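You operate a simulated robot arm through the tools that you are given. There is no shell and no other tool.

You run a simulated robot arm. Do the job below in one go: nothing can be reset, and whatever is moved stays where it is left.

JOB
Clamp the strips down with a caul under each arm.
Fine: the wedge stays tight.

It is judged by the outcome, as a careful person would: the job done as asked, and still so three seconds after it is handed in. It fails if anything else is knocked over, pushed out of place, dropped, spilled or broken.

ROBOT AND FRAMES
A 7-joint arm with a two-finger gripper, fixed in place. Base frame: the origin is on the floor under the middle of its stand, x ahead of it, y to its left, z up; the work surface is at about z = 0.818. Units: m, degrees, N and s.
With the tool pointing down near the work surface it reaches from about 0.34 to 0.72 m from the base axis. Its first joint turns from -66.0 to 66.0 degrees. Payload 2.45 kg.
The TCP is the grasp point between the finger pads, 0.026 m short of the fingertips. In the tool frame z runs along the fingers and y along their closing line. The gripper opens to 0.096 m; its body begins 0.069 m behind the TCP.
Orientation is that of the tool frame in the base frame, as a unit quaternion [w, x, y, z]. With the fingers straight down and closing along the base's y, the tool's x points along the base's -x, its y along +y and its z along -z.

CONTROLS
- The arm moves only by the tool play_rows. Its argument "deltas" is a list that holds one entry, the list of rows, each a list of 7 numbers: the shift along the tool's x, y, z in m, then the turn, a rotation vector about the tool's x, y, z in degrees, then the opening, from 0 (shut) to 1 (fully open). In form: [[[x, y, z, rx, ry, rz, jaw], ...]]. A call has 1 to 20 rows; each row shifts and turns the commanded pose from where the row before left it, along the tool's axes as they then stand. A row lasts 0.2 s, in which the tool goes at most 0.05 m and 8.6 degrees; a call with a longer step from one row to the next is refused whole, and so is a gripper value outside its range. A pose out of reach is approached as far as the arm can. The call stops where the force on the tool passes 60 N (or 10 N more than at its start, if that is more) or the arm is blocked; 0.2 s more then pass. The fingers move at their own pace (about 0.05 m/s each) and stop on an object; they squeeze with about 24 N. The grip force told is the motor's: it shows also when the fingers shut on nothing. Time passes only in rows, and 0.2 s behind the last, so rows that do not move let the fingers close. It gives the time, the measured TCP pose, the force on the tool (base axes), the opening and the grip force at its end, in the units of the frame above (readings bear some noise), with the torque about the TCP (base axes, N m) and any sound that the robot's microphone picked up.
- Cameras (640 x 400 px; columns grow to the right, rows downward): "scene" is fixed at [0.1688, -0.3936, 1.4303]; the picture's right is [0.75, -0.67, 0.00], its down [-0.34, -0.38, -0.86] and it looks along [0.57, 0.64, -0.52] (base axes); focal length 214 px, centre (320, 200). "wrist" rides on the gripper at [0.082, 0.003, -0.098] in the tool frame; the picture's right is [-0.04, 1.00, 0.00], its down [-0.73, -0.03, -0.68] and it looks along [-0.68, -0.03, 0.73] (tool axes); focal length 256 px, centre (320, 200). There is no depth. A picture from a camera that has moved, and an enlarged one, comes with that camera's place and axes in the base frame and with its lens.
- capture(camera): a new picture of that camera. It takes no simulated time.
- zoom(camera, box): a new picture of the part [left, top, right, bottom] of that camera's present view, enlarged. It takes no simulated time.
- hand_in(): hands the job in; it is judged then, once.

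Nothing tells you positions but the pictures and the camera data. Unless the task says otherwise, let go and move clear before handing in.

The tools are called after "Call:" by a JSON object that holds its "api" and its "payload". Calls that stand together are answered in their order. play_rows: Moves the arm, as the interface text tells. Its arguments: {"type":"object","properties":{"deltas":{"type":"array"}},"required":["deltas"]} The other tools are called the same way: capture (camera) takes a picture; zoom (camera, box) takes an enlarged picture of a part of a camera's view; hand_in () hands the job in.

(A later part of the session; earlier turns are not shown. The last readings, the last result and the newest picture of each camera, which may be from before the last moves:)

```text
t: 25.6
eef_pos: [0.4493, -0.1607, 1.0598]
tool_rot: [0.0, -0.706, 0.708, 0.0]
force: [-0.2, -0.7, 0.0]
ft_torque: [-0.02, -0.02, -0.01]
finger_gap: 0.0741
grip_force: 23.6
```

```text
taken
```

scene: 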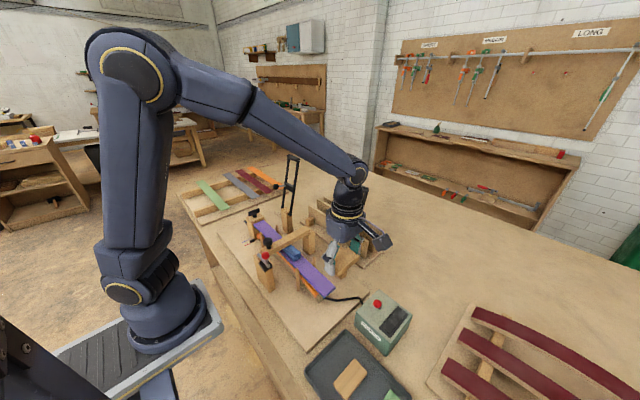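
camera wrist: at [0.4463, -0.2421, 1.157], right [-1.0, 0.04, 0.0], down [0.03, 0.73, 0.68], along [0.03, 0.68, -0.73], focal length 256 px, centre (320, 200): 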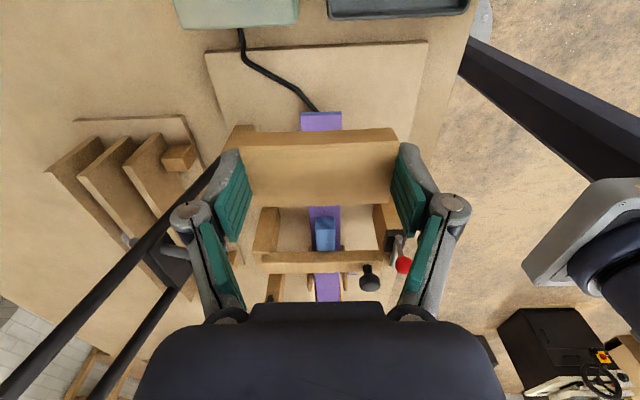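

Call:
{"api": "zoom", "payload": {"camera": "wrist", "box": [0, 100, 320, 400]}}

Call:
{"api": "zoom", "payload": {"camera": "wrist", "box": [240, 100, 420, 310]}}

Call:
{"api": "zoom", "payload": {"camera": "scene", "box": [240, 150, 400, 300]}}

```text
1.33 times, centred on (160, 250) of wrist
camera zoom: at [0.4463, -0.2421, 1.157], right [-1.0, 0.04, 0.0], down [0.03, 0.73, 0.68], along [0.03, 0.68, -0.73], focal length 341 px, centre (533, 133)
```

zoom: 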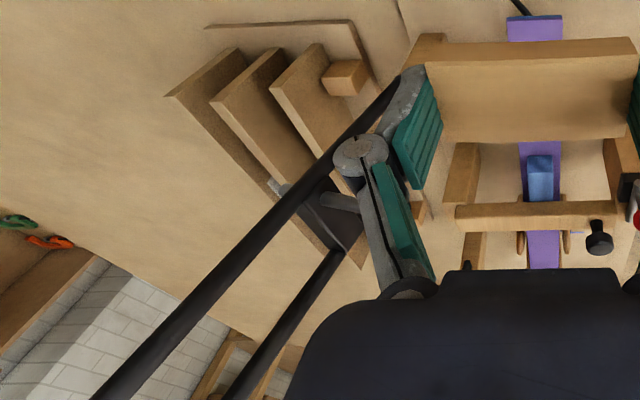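

```text
1.90 times, centred on (330, 205) of wrist
camera zoom: at [0.4463, -0.2421, 1.157], right [-1.0, 0.04, 0.0], down [0.03, 0.73, 0.68], along [0.03, 0.68, -0.73], focal length 488 px, centre (301, 190)
```

zoom: 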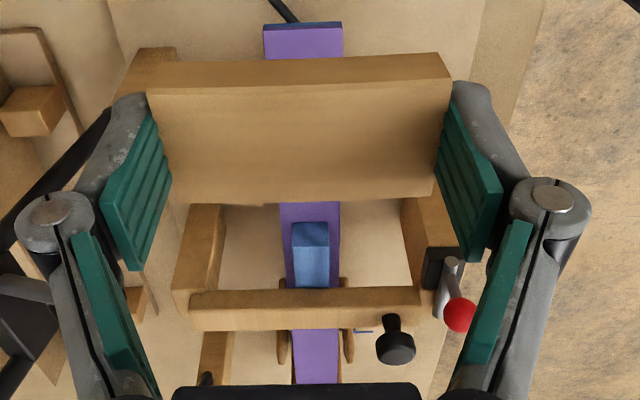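

```text
2.67 times, centred on (320, 225) of scene
camera zoom: at [0.1688, -0.3935, 1.4303], right [0.75, -0.67, 0.0], down [-0.34, -0.38, -0.86], along [0.57, 0.64, -0.52], focal length 572 px, centre (320, 133)
```

zoom: 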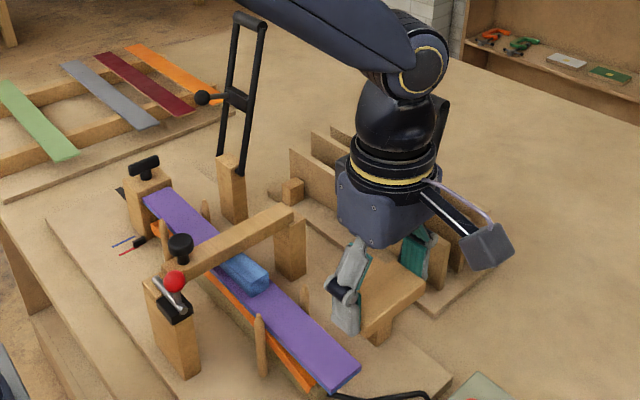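

The ball-ended rods on the arms seem to sit toward the outer side of each frame. Before choosing where the cauls go, I'll zoom hard on the visible far arm.

Call:
{"api": "zoom", "payload": {"camera": "scene", "box": [270, 148, 318, 212]}}

Call:
{"api": "zoom", "payload": {"camera": "scene", "box": [284, 168, 306, 188]}}

Call:
{"api": "zoom", "payload": {"camera": "wrist", "box": [110, 200, 230, 310]}}

```text
6.25 times, centred on (294, 180) of scene
camera zoom: at [0.1688, -0.3935, 1.4303], right [0.75, -0.67, 0.0], down [-0.34, -0.38, -0.86], along [0.57, 0.64, -0.52], focal length 1340 px, centre (482, 325)
```

zoom: 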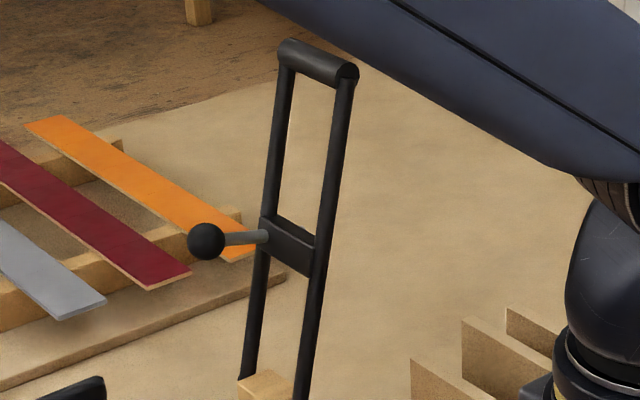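

```text
16.00 times, centred on (295, 178) of scene
camera zoom: at [0.1688, -0.3935, 1.4303], right [0.75, -0.67, 0.0], down [-0.34, -0.38, -0.86], along [0.57, 0.64, -0.52], focal length 3432 px, centre (720, 552)
```

zoom: 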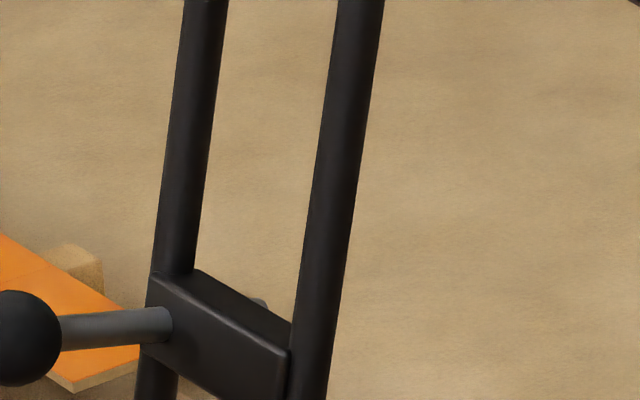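

```text
3.64 times, centred on (170, 255) of wrist
camera zoom: at [0.4463, -0.2421, 1.157], right [-1.0, 0.04, 0.0], down [0.03, 0.73, 0.68], along [0.03, 0.68, -0.73], focal length 931 px, centre (866, 0)
```

zoom: 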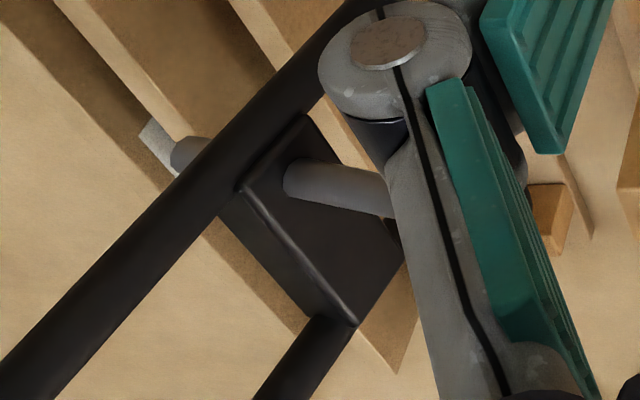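

With refined camera geometry, the rods are presser feet set toward the outside of each frame: ball 1 at about (0.54, -0.076, 1.04) and ball 2 at about (0.54, 0.285, 1.035). They swing down onto the strip at y of about -0.076 and 0.285, so the cauls go there, across the strip. I'll move over the first spot and lower partway.

Call:
{"api": "play_rows", "payload": {"deltas": [[[-0.0425, 0.002, 0, 0, 0, 0, 0.5], [-0.042, 0, 0, 0, 0, 0, 0.5], [0, 0, 0.045, 0, 0, 0, 0.5], [0, 0, 0.045, 0, 0, 0, 0.5], [0, 0, 0.03, 0, 0, 0, 0.5], [0, 0, 0, 0, 0, 0, 0.5]]]}}

Call:
{"api": "capture", "payload": {"camera": "wrist"}}

Call:
{"api": "zoom", "payload": {"camera": "scene", "box": [260, 170, 400, 310]}}

```text
t: 27.0
eef_pos: [0.4467, -0.0754, 0.9415]
tool_rot: [0.0, 0.708, -0.706, -0.001]
force: [-0.3, -0.4, 0.4]
ft_torque: [-0.03, 0.0, 0.03]
finger_gap: 0.0743
grip_force: 23.9
```

```text
taken
camera wrist: at [0.4444, -0.1576, 1.0381], right [-1.0, 0.04, 0.0], down [0.03, 0.73, 0.68], along [0.03, 0.68, -0.73], focal length 256 px, centre (320, 200)
```

wrist: 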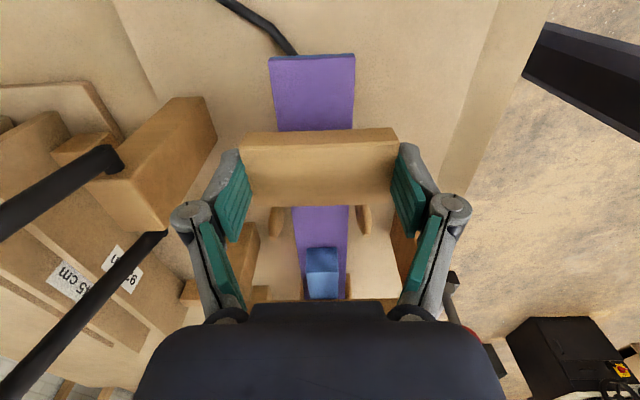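

```text
2.86 times, centred on (330, 240) of scene
camera zoom: at [0.1688, -0.3936, 1.4303], right [0.75, -0.67, 0.0], down [-0.34, -0.38, -0.86], along [0.57, 0.64, -0.52], focal length 613 px, centre (291, 86)
```

zoom: 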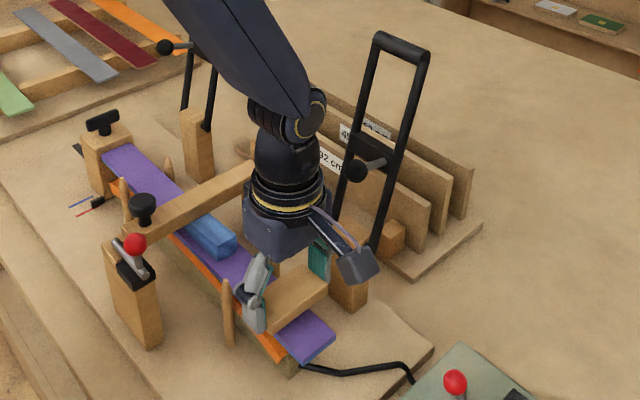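

Aligned over the strip between the near end and the pegs. Now I'll lower slowly until the caul touches.

Call:
{"api": "play_rows", "payload": {"deltas": [[[0, 0, 0.012, 0, 0, 0, 0.5], [0, 0, 0.008, 0, 0, 0, 0.5], [0, 0, 0.005, 0, 0, 0, 0.5], [0, 0, 0, 0, 0, 0, 0.5]]]}}

Call:
{"api": "zoom", "payload": {"camera": "scene", "box": [300, 230, 360, 275]}}

```text
t: 28.0
eef_pos: [0.4476, -0.077, 0.9151]
tool_rot: [0.0, -0.707, 0.708, -0.001]
force: [-0.6, -0.5, -0.1]
ft_torque: [-0.03, 0.03, 0.0]
finger_gap: 0.0743
grip_force: 23.4
```

```text
8.89 times, centred on (330, 252) of scene
camera zoom: at [0.1688, -0.3936, 1.4303], right [0.75, -0.67, 0.0], down [-0.34, -0.38, -0.86], along [0.57, 0.64, -0.52], focal length 1906 px, centre (231, -267)
```

zoom: 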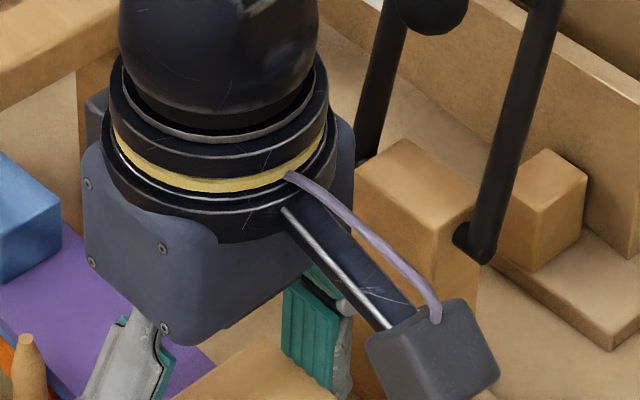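

Call:
{"api": "play_rows", "payload": {"deltas": [[[0, 0, 0.003, 0, 0, 0, 0.5], [0, 0, 0, 0, 0, 0, 0.5]]]}}

Call:
{"api": "play_rows", "payload": {"deltas": [[[0, 0, 0.003, 0, 0, 0, 0.5], [0, 0, 0, 0, 0, 0, 0.5]]]}}

Call:
{"api": "zoom", "payload": {"camera": "scene", "box": [300, 240, 360, 285]}}

```text
t: 28.6
eef_pos: [0.4472, -0.076, 0.9121]
tool_rot: [-0.001, -0.707, 0.707, 0.0]
force: [0.2, 0.0, 0.1]
ft_torque: [-0.02, -0.01, 0.01]
finger_gap: 0.0742
grip_force: 23.4
```

```text
t: 29.2
eef_pos: [0.4464, -0.0758, 0.9089]
tool_rot: [0.0, -0.707, 0.707, -0.001]
force: [0.2, -0.2, 1.1]
ft_torque: [0.02, -0.01, -0.02]
finger_gap: 0.0743
grip_force: 23.8
```

```text
8.89 times, centred on (330, 262) of scene
camera zoom: at [0.1688, -0.3936, 1.4303], right [0.75, -0.67, 0.0], down [-0.34, -0.38, -0.86], along [0.57, 0.64, -0.52], focal length 1906 px, centre (231, -356)
```

zoom: 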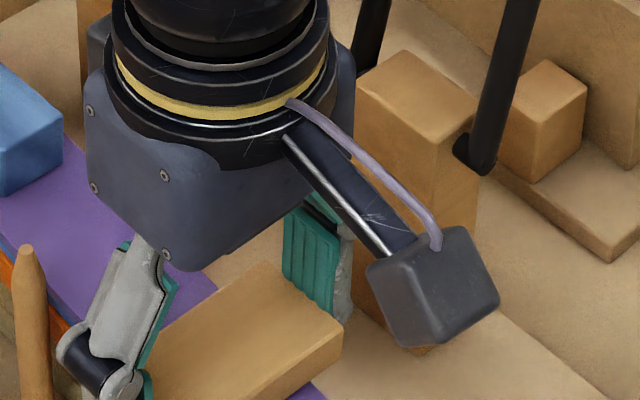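

Call:
{"api": "zoom", "payload": {"camera": "scene", "box": [300, 255, 345, 295]}}

Call:
{"api": "play_rows", "payload": {"deltas": [[[0, 0, 0.002, 0, 0, 0, 0.5], [0, 0, 0, 0, 0, 0, 0.5]]]}}

```text
10.00 times, centred on (322, 275) of scene
camera zoom: at [0.1688, -0.3936, 1.4303], right [0.75, -0.67, 0.0], down [-0.34, -0.38, -0.86], along [0.57, 0.64, -0.52], focal length 2145 px, centre (295, -550)
```

zoom: 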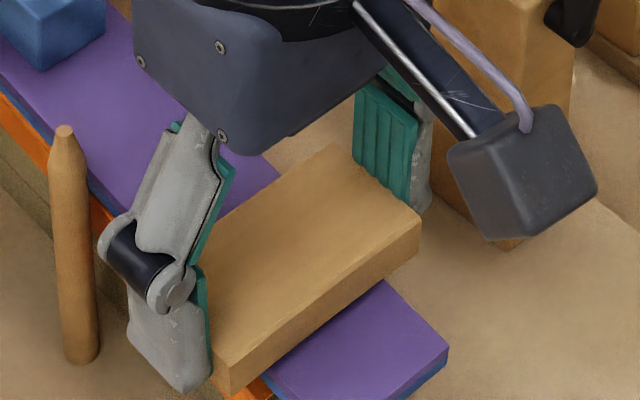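

```text
t: 29.8
eef_pos: [0.4472, -0.0757, 0.9072]
tool_rot: [0.0, -0.706, 0.708, 0.0]
force: [0.1, 0.9, 2.8]
ft_torque: [0.06, -0.03, 0.01]
finger_gap: 0.0743
grip_force: 24.0
```

Call:
{"api": "play_rows", "payload": {"deltas": [[[0, 0, 0.0015, 0, 0, 0, 0.5], [0, 0, 0, 0, 0, 0, 0.5]]]}}

Call:
{"api": "zoom", "payload": {"camera": "scene", "box": [300, 255, 345, 295]}}

```text
t: 30.4
eef_pos: [0.4483, -0.0763, 0.9054]
tool_rot: [-0.001, -0.706, 0.708, 0.0]
force: [0.8, -0.9, 5.4]
ft_torque: [0.06, -0.01, 0.0]
finger_gap: 0.0743
grip_force: 24.1
```

```text
10.00 times, centred on (322, 275) of scene
camera zoom: at [0.1687, -0.3936, 1.4303], right [0.75, -0.67, 0.0], down [-0.34, -0.38, -0.86], along [0.57, 0.64, -0.52], focal length 2145 px, centre (295, -550)
```

zoom: 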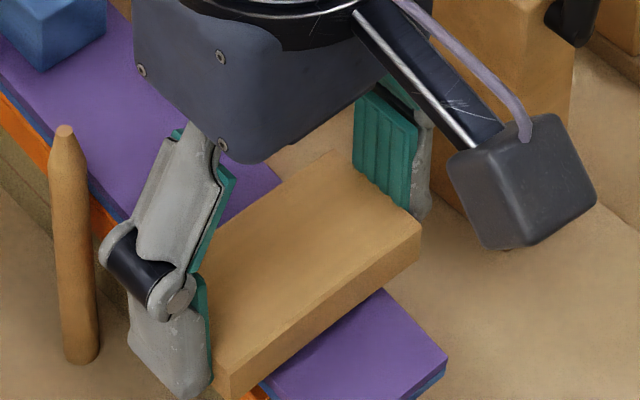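

The caul touches a springy strip (about 5 N at 3 mm of deflection). I'll back off to light contact and release gently.

Call:
{"api": "play_rows", "payload": {"deltas": [[[0, 0, -0.002, 0, 0, 0, 0.5], [0, 0, 0, 0, 0, 0, 0.6], [0, 0, 0, 0, 0, 0, 0.72], [0, 0, 0, 0, 0, 0, 0.78], [0, 0, 0, 0, 0, 0, 0.82], [0, 0, 0, 0, 0, 0, 0.88], [0, 0, 0, 0, 0, 0, 0.92], [0, 0, 0, 0, 0, 0, 0.92]]]}}

Call:
{"api": "zoom", "payload": {"camera": "scene", "box": [300, 255, 345, 295]}}

Call:
{"api": "capture", "payload": {"camera": "wrist"}}

```text
t: 32.2
eef_pos: [0.4471, -0.0755, 0.9076]
tool_rot: [0.0, -0.707, 0.708, 0.0]
force: [0.8, 0.4, 0.4]
ft_torque: [0.0, 0.02, -0.01]
finger_gap: 0.088
grip_force: 0.1
```

```text
10.00 times, centred on (322, 275) of scene
camera zoom: at [0.1688, -0.3936, 1.4303], right [0.75, -0.67, 0.0], down [-0.34, -0.38, -0.86], along [0.57, 0.64, -0.52], focal length 2145 px, centre (295, -550)
```

zoom: 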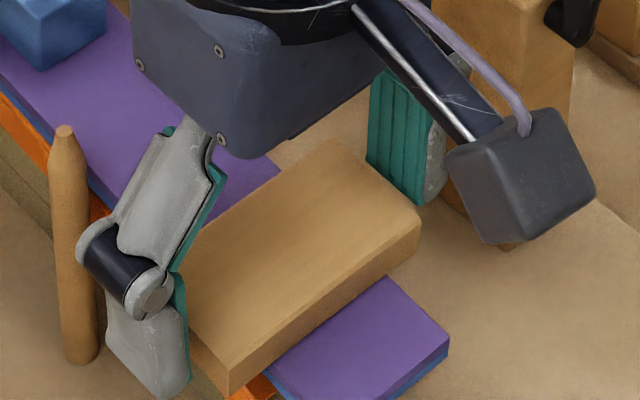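

```text
taken
camera wrist: at [0.4447, -0.1575, 1.0053], right [-1.0, 0.04, 0.0], down [0.03, 0.73, 0.68], along [0.03, 0.68, -0.73], focal length 256 px, centre (320, 200)
```

wrist: 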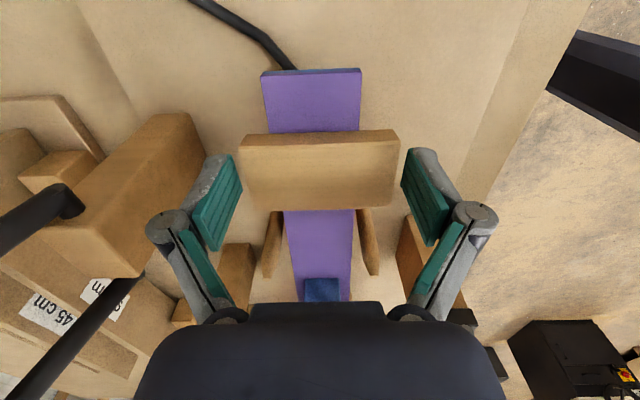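

The first caul rests on the strip. I'll go straight up and back to the tray for the second block.

Call:
{"api": "play_rows", "payload": {"deltas": [[[0, 0, -0.02, 0, 0, 0, 0.92], [0, 0, -0.045, 0, 0, 0, 0.95], [0, 0, -0.045, 0, 0, 0, 1], [0, 0, -0.045, 0, 0, 0, 1], [0.04, 0.016, 0, 0, 0, 0, 1], [0.04, 0.016, 0, 0, 0, 0, 1], [0.04, 0.016, 0, 0, 0, 0, 1], [0.04, 0.016, 0, 0, 0, 0, 1], [0.0425, 0.017, 0, 0, 0, 0, 1], [0, 0, 0.04, 0, 0, 0, 1], [0, 0, 0.04, 0, 0, 0, 1], [0, 0, 0.04, 0, 0, 0, 1], [0, 0, 0, 0, 0, 0, 1]]]}}

Call:
{"api": "capture", "payload": {"camera": "wrist"}}

Call:
{"api": "capture", "payload": {"camera": "scene"}}

Call:
{"api": "zoom", "payload": {"camera": "scene", "box": [240, 200, 390, 310]}}

```text
t: 35.0
eef_pos: [0.3663, -0.2797, 0.9419]
tool_rot: [-0.001, -0.707, 0.707, 0.0]
force: [0.4, 0.1, 0.5]
ft_torque: [0.02, -0.01, 0.0]
finger_gap: 0.0959
grip_force: 0.1
```

```text
taken
camera wrist: at [0.3637, -0.3604, 1.0389], right [-1.0, 0.04, 0.0], down [0.03, 0.73, 0.68], along [0.03, 0.68, -0.73], focal length 256 px, centre (320, 200)
```

wrist: 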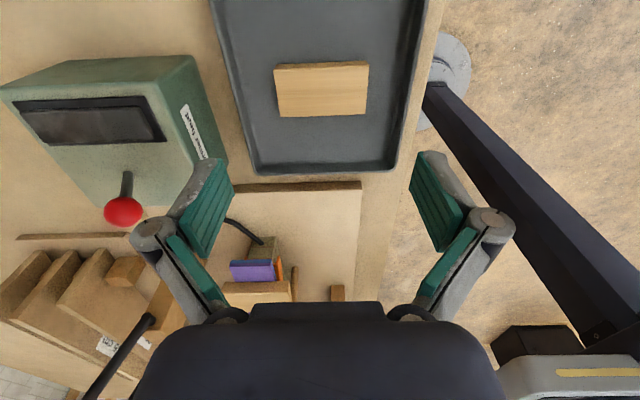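

```text
taken
```

scene: 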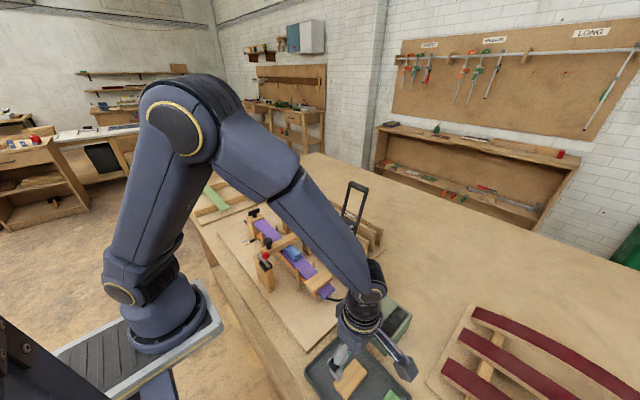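

```text
3.64 times, centred on (315, 255) of scene
camera zoom: at [0.1688, -0.3936, 1.4303], right [0.75, -0.67, 0.0], down [-0.34, -0.38, -0.86], along [0.57, 0.64, -0.52], focal length 780 px, centre (338, 0)
```

zoom: 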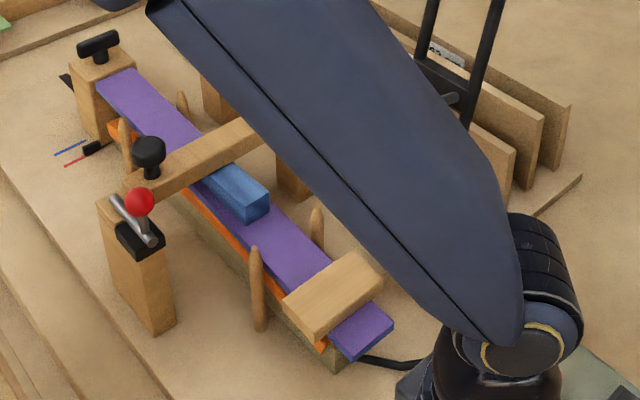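

Caul 1 sits squarely on the strip at about (0.446, -0.077). Now I'll measure the second block before going down.

Call:
{"api": "zoom", "payload": {"camera": "wrist", "box": [200, 0, 440, 180]}}

```text
2.22 times, centred on (320, 90) of wrist
camera zoom: at [0.3637, -0.3604, 1.0389], right [-1.0, 0.04, 0.0], down [0.03, 0.73, 0.68], along [0.03, 0.68, -0.73], focal length 569 px, centre (320, 444)
```

zoom: 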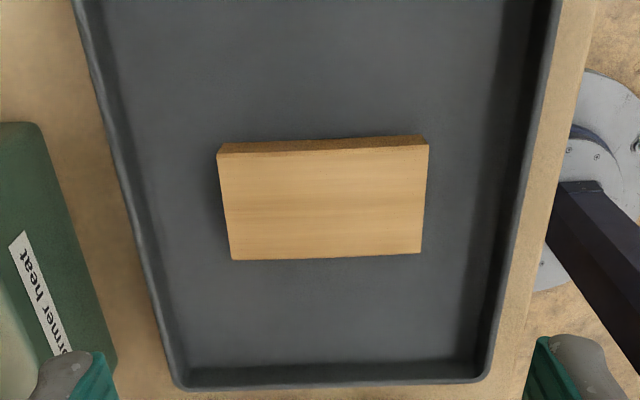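

The second block is at about (0.365, -0.279). I'll descend to the depth that worked before (TCP z 0.827) and close.

Call:
{"api": "play_rows", "payload": {"deltas": [[[-0.001, 0.001, 0.04, 0, 0, 0, 0.97], [0, 0, 0.04, 0, 0, 0, 0.97], [0, 0, 0.02, 0, 0, 0, 0.97], [0, 0, 0.01, 0, 0, 0, 0.97], [0, 0, 0.0045, 0, 0, 0, 0.97], [0, 0, 0, 0, 0, 0, 0.97]]]}}

Call:
{"api": "zoom", "payload": {"camera": "wrist", "box": [200, 80, 440, 230]}}

```text
t: 36.4
eef_pos: [0.3648, -0.2776, 0.8272]
tool_rot: [-0.001, -0.707, 0.707, 0.0]
force: [0.1, -0.6, -0.1]
ft_torque: [0.0, -0.01, -0.02]
finger_gap: 0.0931
grip_force: 0.1
```

```text
2.67 times, centred on (320, 155) of wrist
camera zoom: at [0.3625, -0.3591, 0.9256], right [-1.0, 0.04, 0.0], down [0.03, 0.73, 0.68], along [0.03, 0.68, -0.73], focal length 683 px, centre (320, 320)
```

zoom: 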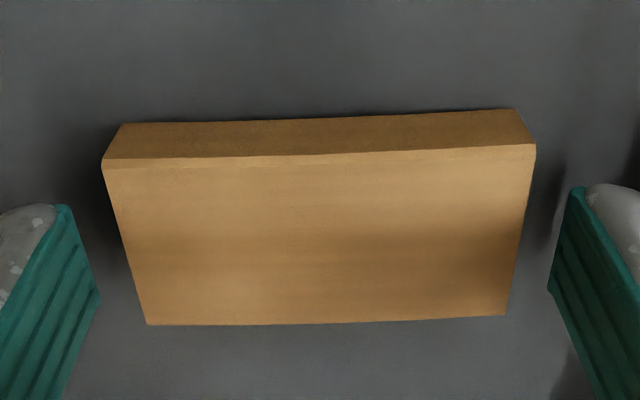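

Call:
{"api": "play_rows", "payload": {"deltas": [[[0, 0, 0, 0, 0, 0, 0.88], [0, 0, 0, 0, 0, 0, 0.8], [0, 0, 0, 0, 0, 0, 0.7], [0, 0, 0, 0, 0, 0, 0.6], [0, 0, 0, 0, 0, 0, 0.5], [0, 0, -0.003, 0, 0, 0, 0.5], [0, 0, -0.01, 0, 0, 0, 0.5], [0, 0, -0.02, 0, 0, 0, 0.5], [0, 0, 0, 0, 0, 0, 0.5]]]}}

Call:
{"api": "capture", "payload": {"camera": "wrist"}}

```text
t: 38.4
eef_pos: [0.3655, -0.2773, 0.8625]
tool_rot: [0.0, 0.707, -0.707, 0.0]
force: [0.7, 0.1, 0.0]
ft_torque: [0.01, 0.01, -0.02]
finger_gap: 0.0742
grip_force: 23.8
```

```text
taken
camera wrist: at [0.363, -0.3585, 0.9592], right [-1.0, 0.04, 0.0], down [0.03, 0.73, 0.68], along [0.03, 0.68, -0.73], focal length 256 px, centre (320, 200)
```

wrist: 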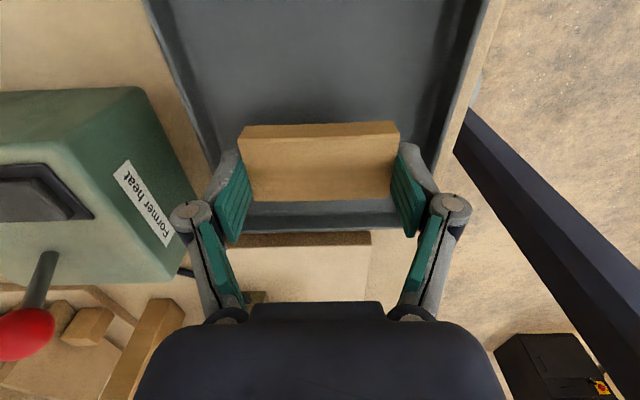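

The second caul is held. I'll raise it high, carry it over the gate and stop short of the far arm to check the landing spot.

Call:
{"api": "play_rows", "payload": {"deltas": [[[0, 0, -0.045, 0, 0, 0, 0.5], [0, 0, -0.045, 0, 0, 0, 0.5], [0, 0, -0.045, 0, 0, 0, 0.5], [0, 0, -0.045, 0, 0, 0, 0.5], [0, 0, -0.045, 0, 0, 0, 0.5], [-0.03, -0.03, -0.015, 0, 0, 0, 0.5], [-0.04, -0.025, 0, 0, 0, 0, 0.5], [-0.04, -0.025, 0, 0, 0, 0, 0.5], [-0.045, 0, 0, 0, 0, 0, 0.5], [-0.045, 0, 0, 0, 0, 0, 0.5], [-0.045, 0, 0, 0, 0, 0, 0.5], [-0.045, 0, 0, 0, 0, 0, 0.5], [-0.045, 0, 0, 0, 0, 0, 0.5], [-0.045, 0, 0, 0, 0, 0, 0.5], [-0.045, 0, 0, 0, 0, 0, 0.5], [-0.032, 0, 0, 0, 0, 0, 0.5], [0, 0, 0, 0, 0, 0, 0.5]]]}}

Call:
{"api": "capture", "payload": {"camera": "wrist"}}

Call:
{"api": "capture", "payload": {"camera": "scene"}}

```text
t: 42.0
eef_pos: [0.446, 0.1812, 1.1014]
tool_rot: [0.001, 0.707, -0.707, 0.0]
force: [-0.1, -0.2, 0.3]
ft_torque: [0.0, 0.02, 0.0]
finger_gap: 0.0742
grip_force: 24.5
```

```text
taken
camera wrist: at [0.4429, 0.0996, 1.1993], right [-1.0, 0.04, 0.0], down [0.03, 0.73, 0.68], along [0.03, 0.68, -0.73], focal length 256 px, centre (320, 200)
```

wrist: 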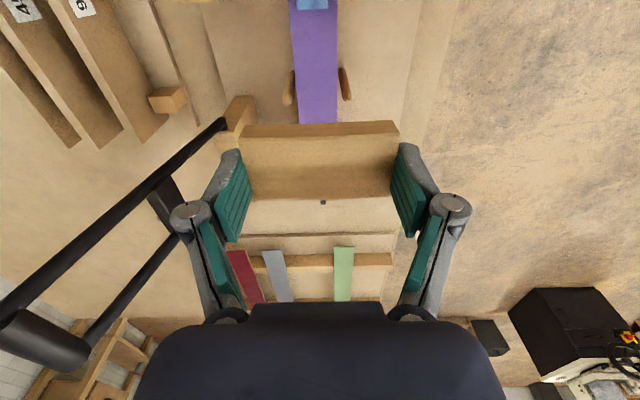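

```text
taken
```

scene: 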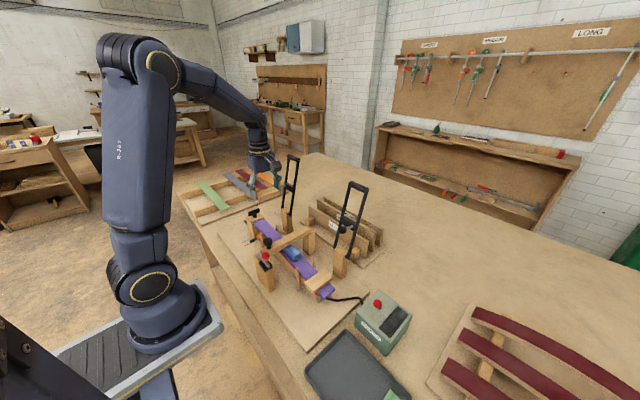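

Call:
{"api": "zoom", "payload": {"camera": "scene", "box": [310, 175, 380, 305]}}

Call:
{"api": "zoom", "payload": {"camera": "scene", "box": [240, 145, 320, 265]}}

Call:
{"api": "zoom", "payload": {"camera": "scene", "box": [330, 175, 380, 225]}}

```text
3.08 times, centred on (345, 240) of scene
camera zoom: at [0.1688, -0.3935, 1.4303], right [0.75, -0.67, 0.0], down [-0.34, -0.38, -0.86], along [0.57, 0.64, -0.52], focal length 660 px, centre (243, 77)
```

zoom: 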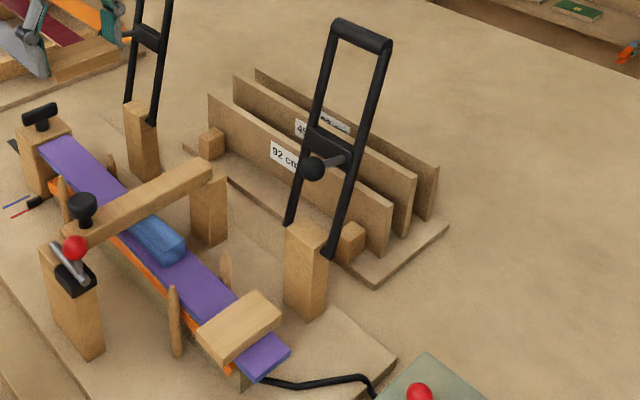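

```text
3.33 times, centred on (280, 205) of scene
camera zoom: at [0.1688, -0.3935, 1.4303], right [0.75, -0.67, 0.0], down [-0.34, -0.38, -0.86], along [0.57, 0.64, -0.52], focal length 715 px, centre (453, 183)
```

zoom: 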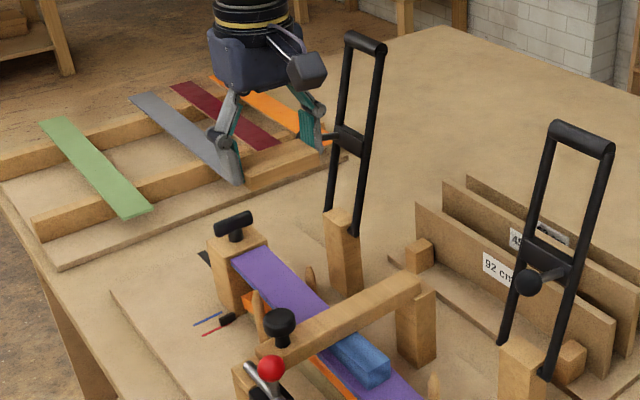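

```text
8.00 times, centred on (355, 200) of scene
camera zoom: at [0.1688, -0.3935, 1.4303], right [0.75, -0.67, 0.0], down [-0.34, -0.38, -0.86], along [0.57, 0.64, -0.52], focal length 1716 px, centre (40, 200)
```

zoom: 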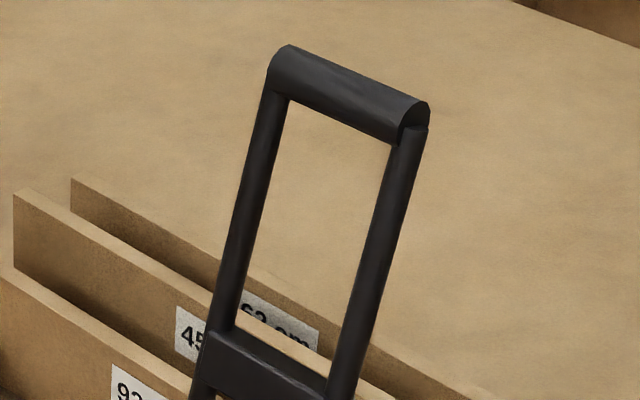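

Call:
{"api": "zoom", "payload": {"camera": "wrist", "box": [100, 100, 260, 260]}}

Call:
{"api": "zoom", "payload": {"camera": "scene", "box": [270, 150, 310, 190]}}

```text
2.50 times, centred on (180, 180) of wrist
camera zoom: at [0.4429, 0.0996, 1.1993], right [-1.0, 0.04, 0.0], down [0.03, 0.73, 0.68], along [0.03, 0.68, -0.73], focal length 640 px, centre (670, 250)
```

zoom: 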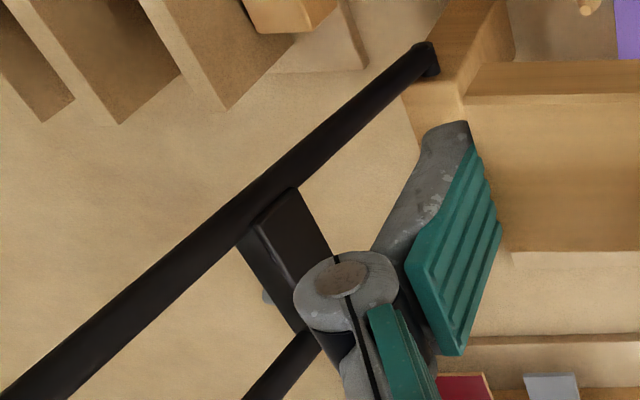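

```text
10.00 times, centred on (290, 170) of scene
camera zoom: at [0.1688, -0.3935, 1.4303], right [0.75, -0.67, 0.0], down [-0.34, -0.38, -0.86], along [0.57, 0.64, -0.52], focal length 2145 px, centre (620, 500)
```

zoom: 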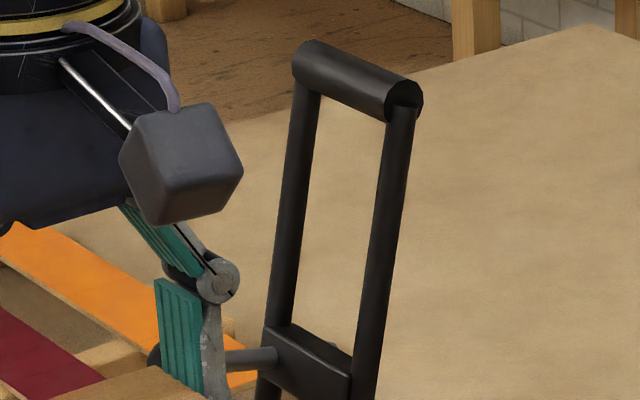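

The far arm's frame centre is at y of about 0.26 and its foot at about 0.28, with the strip's end at 0.307. I'll set the second caul at (0.447, 0.279), and start by moving over and lowering partway.

Call:
{"api": "play_rows", "payload": {"deltas": [[[-0.049, -0.001, 0, 0, 0, 0, 0.5], [-0.049, 0, 0, 0, 0, 0, 0.5], [0, 0, 0.045, 0, 0, 0, 0.5], [0, 0, 0.045, 0, 0, 0, 0.5], [0, 0, 0.045, 0, 0, 0, 0.5], [0, 0, 0.02, 0, 0, 0, 0.5], [0, 0, 0, 0, 0, 0, 0.5]]]}}

Call:
{"api": "capture", "payload": {"camera": "wrist"}}

Call:
{"api": "zoom", "payload": {"camera": "scene", "box": [230, 170, 320, 260]}}

```text
t: 43.6
eef_pos: [0.446, 0.2782, 0.9459]
tool_rot: [0.0, 0.707, -0.707, -0.001]
force: [-0.4, 0.6, -0.8]
ft_torque: [-0.02, 0.0, 0.0]
finger_gap: 0.0744
grip_force: 23.9
```

```text
taken
camera wrist: at [0.4443, 0.1962, 1.0436], right [-1.0, 0.04, 0.0], down [0.03, 0.73, 0.68], along [0.03, 0.68, -0.73], focal length 256 px, centre (320, 200)
```

wrist: 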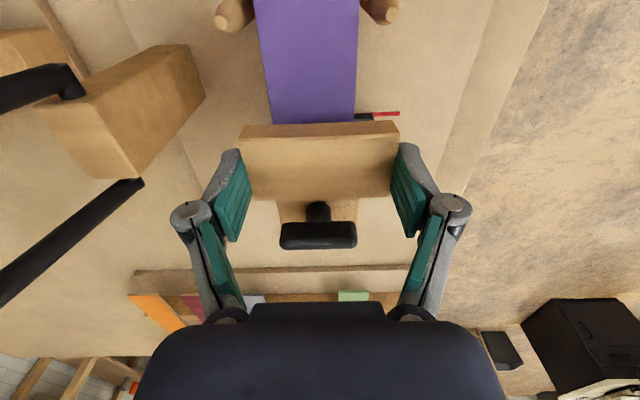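

```text
4.44 times, centred on (275, 215) of scene
camera zoom: at [0.1688, -0.3936, 1.4303], right [0.75, -0.67, 0.0], down [-0.34, -0.38, -0.86], along [0.57, 0.64, -0.52], focal length 953 px, centre (520, 133)
```

zoom: 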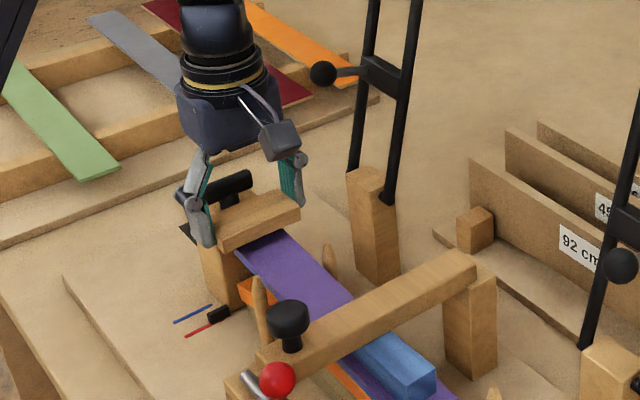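

Call:
{"api": "play_rows", "payload": {"deltas": [[[-0.003, -0.001, 0.012, 0, 0, 0, 0.5], [0, 0, 0.012, 0, 0, 0, 0.5], [0, 0, 0.007, 0, 0, 0, 0.5], [0, 0, 0, 0, 0, 0, 0.5]]]}}

Call:
{"api": "zoom", "payload": {"camera": "scene", "box": [240, 185, 290, 230]}}

Call:
{"api": "zoom", "payload": {"camera": "wrist", "box": [200, 80, 440, 260]}}

```text
t: 44.6
eef_pos: [0.4476, 0.2802, 0.9155]
tool_rot: [0.0, -0.707, 0.707, 0.0]
force: [0.1, 0.7, 0.3]
ft_torque: [0.0, -0.02, 0.01]
finger_gap: 0.0741
grip_force: 24.0
```

```text
8.89 times, centred on (265, 208) of scene
camera zoom: at [0.1688, -0.3936, 1.4303], right [0.75, -0.67, 0.0], down [-0.34, -0.38, -0.86], along [0.57, 0.64, -0.52], focal length 1906 px, centre (809, 133)
```

zoom: 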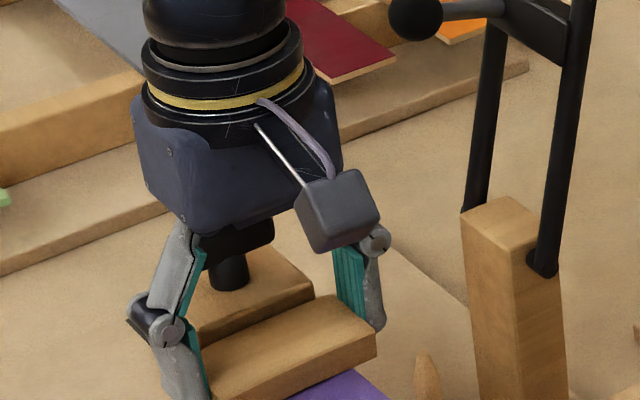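

```text
2.22 times, centred on (320, 170) of wrist
camera zoom: at [0.4452, 0.1993, 1.0129], right [-1.0, 0.04, 0.0], down [0.03, 0.73, 0.68], along [0.03, 0.68, -0.73], focal length 569 px, centre (320, 267)
```

zoom: 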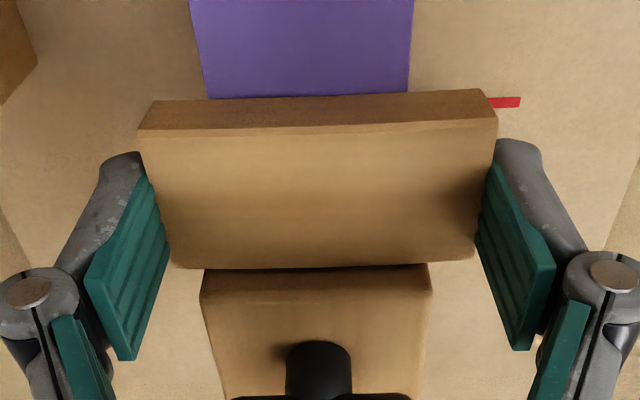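

Call:
{"api": "play_rows", "payload": {"deltas": [[[0, 0, 0.004, 0, 0, 0, 0.5], [0, 0, 0, 0, 0, 0, 0.5]]]}}

Call:
{"api": "play_rows", "payload": {"deltas": [[[0, 0, 0.003, 0, 0, 0, 0.5], [0, 0, 0, 0, 0, 0, 0.5]]]}}

Call:
{"api": "play_rows", "payload": {"deltas": [[[0, 0, 0.0015, 0, 0, 0, 0.5], [0, 0, 0, 0, 0, 0, 0.5]]]}}

```text
t: 45.2
eef_pos: [0.4479, 0.2804, 0.9126]
tool_rot: [-0.001, -0.707, 0.708, 0.0]
force: [1.0, 0.4, 3.3]
ft_torque: [-0.03, -0.03, 0.0]
finger_gap: 0.0744
grip_force: 24.1
```

```text
t: 45.8
eef_pos: [0.4471, 0.2808, 0.9078]
tool_rot: [0.0, -0.707, 0.707, 0.0]
force: [0.3, -0.5, 5.1]
ft_torque: [-0.12, -0.02, 0.0]
finger_gap: 0.0747
grip_force: 23.7
```

```text
t: 46.4
eef_pos: [0.4483, 0.2812, 0.9065]
tool_rot: [0.0, 0.707, -0.707, 0.0]
force: [0.5, -0.3, 5.6]
ft_torque: [-0.1, -0.04, 0.01]
finger_gap: 0.0743
grip_force: 24.0
```

Contact here starts a little higher, so I'll back off to light contact, release, and check.

Call:
{"api": "play_rows", "payload": {"deltas": [[[0, 0, -0.003, 0, 0, 0, 0.5], [0, 0, 0, 0, 0, 0, 0.5]]]}}

Call:
{"api": "zoom", "payload": {"camera": "scene", "box": [240, 190, 290, 235]}}

Call:
{"api": "zoom", "payload": {"camera": "wrist", "box": [200, 80, 440, 260]}}

```text
t: 47.0
eef_pos: [0.4484, 0.281, 0.9091]
tool_rot: [0.0, -0.707, 0.707, 0.0]
force: [-0.5, 0.7, 2.8]
ft_torque: [-0.04, -0.05, 0.02]
finger_gap: 0.0743
grip_force: 23.9
```

```text
8.89 times, centred on (265, 212) of scene
camera zoom: at [0.1688, -0.3936, 1.4303], right [0.75, -0.67, 0.0], down [-0.34, -0.38, -0.86], along [0.57, 0.64, -0.52], focal length 1906 px, centre (809, 89)
```

zoom: 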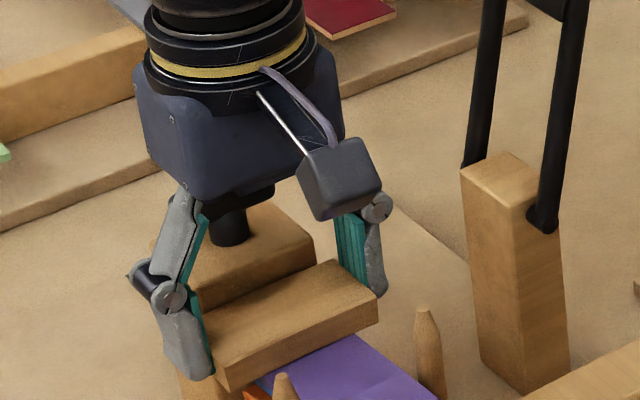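

```text
2.22 times, centred on (320, 170) of wrist
camera zoom: at [0.445, 0.199, 1.0074], right [-1.0, 0.04, 0.0], down [0.03, 0.73, 0.68], along [0.03, 0.68, -0.73], focal length 569 px, centre (320, 267)
```

zoom: 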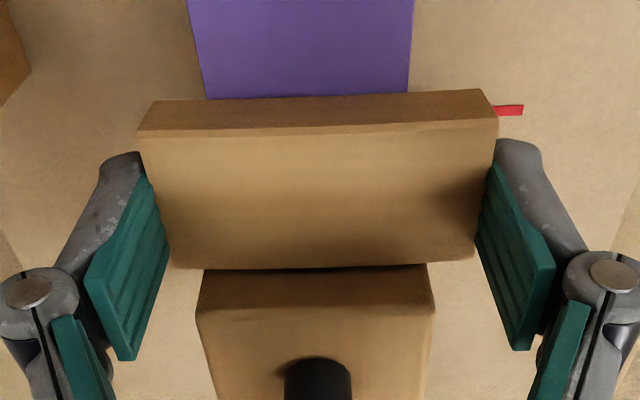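

Call:
{"api": "play_rows", "payload": {"deltas": [[[0, 0, -0.001, 0, 0, 0, 0.5], [0, 0, 0, 0, 0, 0, 0.6], [0, 0, 0, 0, 0, 0, 0.72], [0, 0, 0, 0, 0, 0, 0.78], [0, 0, 0, 0, 0, 0, 0.82], [0, 0, 0, 0, 0, 0, 0.88], [0, 0, 0, 0, 0, 0, 0.92], [0, 0, 0, 0, 0, 0, 0.92]]]}}

Call:
{"api": "zoom", "payload": {"camera": "scene", "box": [240, 190, 290, 235]}}

Call:
{"api": "capture", "payload": {"camera": "wrist"}}

```text
t: 48.8
eef_pos: [0.4474, 0.2805, 0.9112]
tool_rot: [0.0, -0.706, 0.708, 0.001]
force: [-0.3, -0.1, -0.3]
ft_torque: [-0.01, 0.0, -0.01]
finger_gap: 0.0881
grip_force: 0.1
```

```text
8.89 times, centred on (265, 212) of scene
camera zoom: at [0.1688, -0.3936, 1.4303], right [0.75, -0.67, 0.0], down [-0.34, -0.38, -0.86], along [0.57, 0.64, -0.52], focal length 1906 px, centre (809, 89)
```

zoom: 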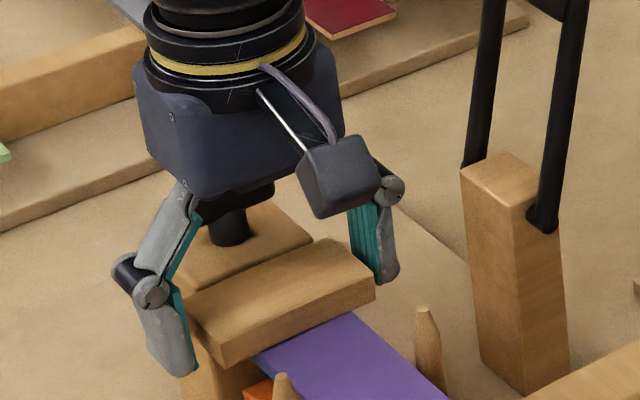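

```text
taken
camera wrist: at [0.4451, 0.199, 1.0085], right [-1.0, 0.04, 0.0], down [0.03, 0.73, 0.68], along [0.03, 0.68, -0.73], focal length 256 px, centre (320, 200)
```

wrist: 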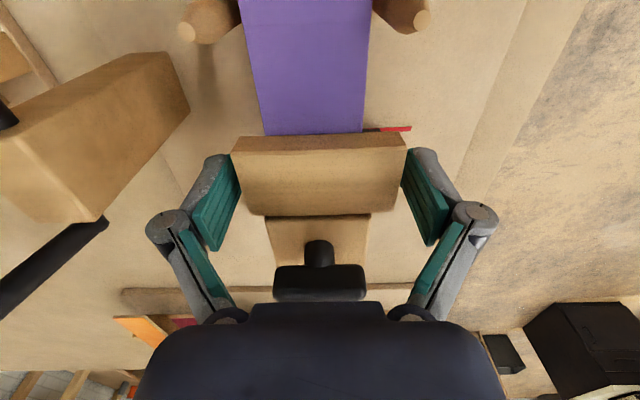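

Released. I'll rise straight up and look over both cauls and the wedge.

Call:
{"api": "play_rows", "payload": {"deltas": [[[0, 0, -0.02, 0, 0, 0, 0.92], [0, 0, -0.045, 0, 0, 0, 0.92], [0, 0, -0.045, 0, 0, 0, 0.92], [0.03, 0.03, -0.045, 0, 0, 0, 0.92], [0.04, 0.03, -0.02, 0, 0, 0, 0.92], [0.04, 0.03, 0, 0, 0, 0, 0.92], [0, 0, 0, 0, 0, 0, 0.92]]]}}

Call:
{"api": "capture", "payload": {"camera": "wrist"}}

Call:
{"api": "zoom", "payload": {"camera": "scene", "box": [230, 190, 350, 310]}}

Call:
{"api": "zoom", "payload": {"camera": "scene", "box": [240, 205, 290, 240]}}

```text
refused: row 4 steps farther than a row can; nothing moved
```

```text
taken
camera wrist: at [0.4451, 0.199, 1.0085], right [-1.0, 0.04, 0.0], down [0.03, 0.73, 0.68], along [0.03, 0.68, -0.73], focal length 256 px, centre (320, 200)
```

wrist: 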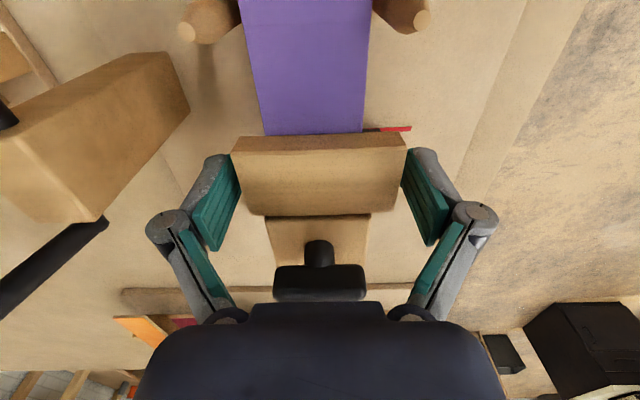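

```text
3.33 times, centred on (290, 250) of scene
camera zoom: at [0.1688, -0.3936, 1.4303], right [0.75, -0.67, 0.0], down [-0.34, -0.38, -0.86], along [0.57, 0.64, -0.52], focal length 715 px, centre (420, 33)
```

zoom: 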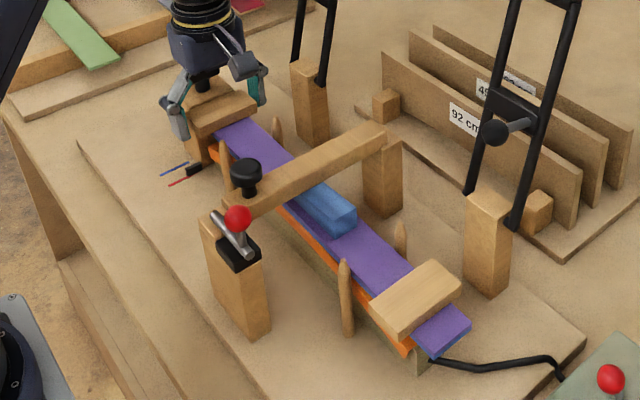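

```text
11.43 times, centred on (265, 222) of scene
camera zoom: at [0.1688, -0.3936, 1.4303], right [0.75, -0.67, 0.0], down [-0.34, -0.38, -0.86], along [0.57, 0.64, -0.52], focal length 2451 px, centre (949, -57)
```

zoom: 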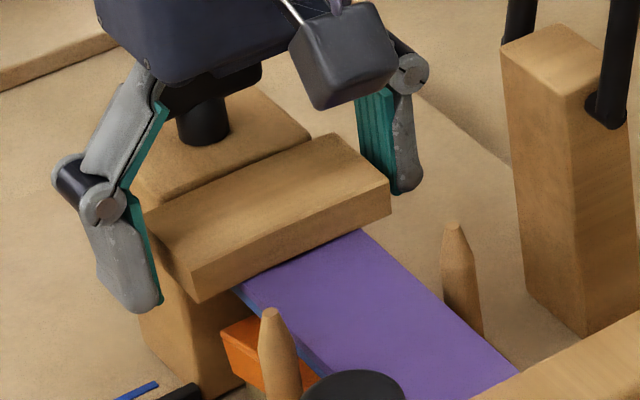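

The move was refused because one row's combined step was too long, so I'll split it. The caul looks flat on the strip beside the end stop. Rising now.

Call:
{"api": "play_rows", "payload": {"deltas": [[[0, 0, -0.02, 0, 0, 0, 0.92], [0, 0, -0.045, 0, 0, 0, 0.92], [0, 0, -0.045, 0, 0, 0, 0.92], [0, 0, -0.045, 0, 0, 0, 0.92], [0, 0, -0.035, 0, 0, 0, 0.92], [0.03, 0.03, 0, 0, 0, 0, 0.92], [0.03, 0.03, 0, 0, 0, 0, 0.92], [0.03, 0.03, 0, 0, 0, 0, 0.92], [0, 0, 0, 0, 0, 0, 0.92]]]}}

Call:
{"api": "capture", "payload": {"camera": "wrist"}}

Call:
{"api": "zoom", "payload": {"camera": "scene", "box": [240, 145, 400, 305]}}

Call:
{"api": "zoom", "payload": {"camera": "scene", "box": [240, 205, 290, 240]}}

```text
t: 50.8
eef_pos: [0.3557, 0.1885, 1.1016]
tool_rot: [0.0, -0.707, 0.708, 0.0]
force: [0.4, -0.5, -0.3]
ft_torque: [-0.01, 0.01, -0.01]
finger_gap: 0.0882
grip_force: 0.1
```

```text
taken
camera wrist: at [0.3542, 0.1074, 1.1986], right [-1.0, 0.04, 0.0], down [0.03, 0.73, 0.68], along [0.03, 0.68, -0.73], focal length 256 px, centre (320, 200)
```

wrist: 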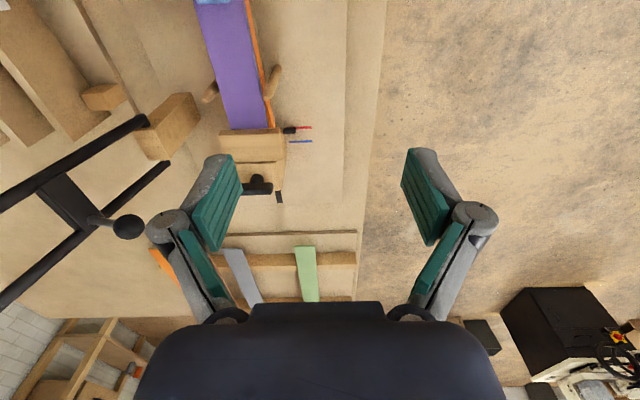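

```text
2.50 times, centred on (320, 225) of scene
camera zoom: at [0.1688, -0.3936, 1.4303], right [0.75, -0.67, 0.0], down [-0.34, -0.38, -0.86], along [0.57, 0.64, -0.52], focal length 536 px, centre (320, 138)
```

zoom: 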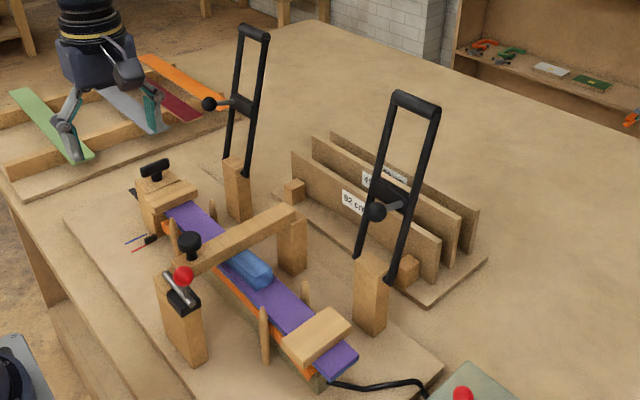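

```text
11.43 times, centred on (265, 222) of scene
camera zoom: at [0.1688, -0.3936, 1.4303], right [0.75, -0.67, 0.0], down [-0.34, -0.38, -0.86], along [0.57, 0.64, -0.52], focal length 2451 px, centre (949, -57)
```

zoom: 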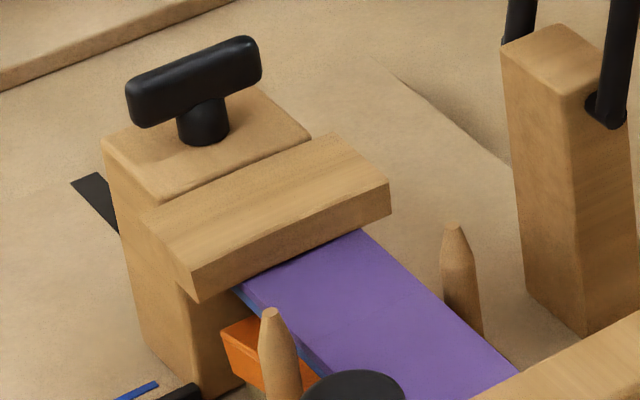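

Both cauls are in place: caul 2 at about (0.45, 0.28), with foot 2 measured at y 0.278. Next I'll bring down the far arm by caging its handle bar, at about (0.62, 0.26, 1.145), between the fingers and guiding it along its arc. First I'll rise and hover near the handle to look.

Call:
{"api": "play_rows", "payload": {"deltas": [[[0, 0, -0.045, 0, 0, 0, 0.6], [0, 0, -0.045, 0, 0, 0, 0.6], [0, 0, -0.04, 0, 0, 0, 0.6], [-0.03, -0.035, 0, 0, 0, 0, 0.6], [-0.03, -0.035, 0, 0, 0, 0, 0.6], [-0.012, -0.045, 0, 0, 0, 0, 0.6], [0, -0.045, 0, 0, 0, 0, 0.6], [0, -0.02, 0, 0, 0, 0, 0.6], [0, 0, 0, 0, 0, 0, 0.6]]]}}

Call:
{"api": "capture", "payload": {"camera": "wrist"}}

Call:
{"api": "zoom", "payload": {"camera": "scene", "box": [240, 125, 340, 225]}}

```text
t: 52.8
eef_pos: [0.5383, 0.2618, 1.2287]
tool_rot: [0.0, 0.707, -0.707, 0.0]
force: [-0.3, -0.3, -0.2]
ft_torque: [-0.01, 0.03, -0.03]
finger_gap: 0.0576
grip_force: 0.1
```

```text
taken
camera wrist: at [0.5356, 0.1805, 1.3275], right [-1.0, 0.04, 0.0], down [0.03, 0.73, 0.68], along [0.03, 0.68, -0.73], focal length 256 px, centre (320, 200)
```

wrist: 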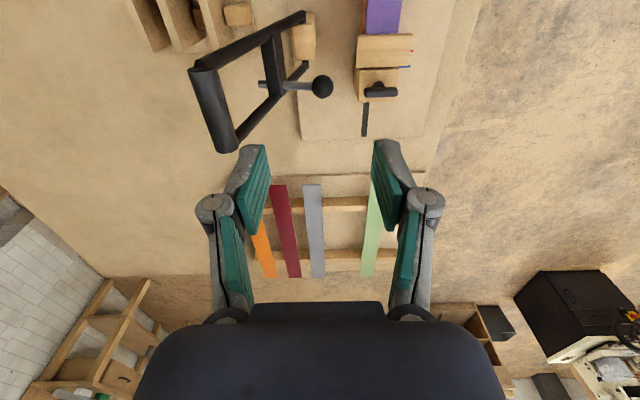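

```text
4.00 times, centred on (290, 175) of scene
camera zoom: at [0.1688, -0.3936, 1.4303], right [0.75, -0.67, 0.0], down [-0.34, -0.38, -0.86], along [0.57, 0.64, -0.52], focal length 858 px, centre (440, 300)
```

zoom: 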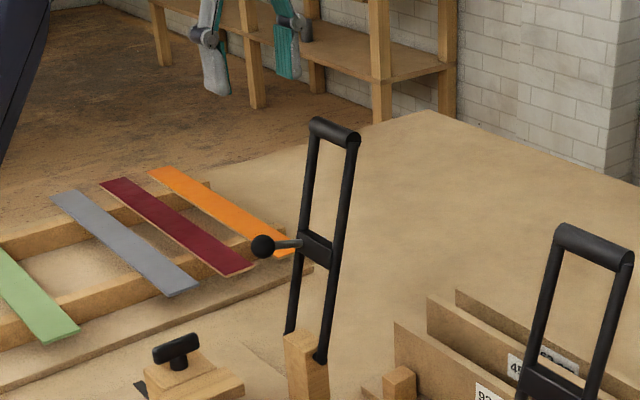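

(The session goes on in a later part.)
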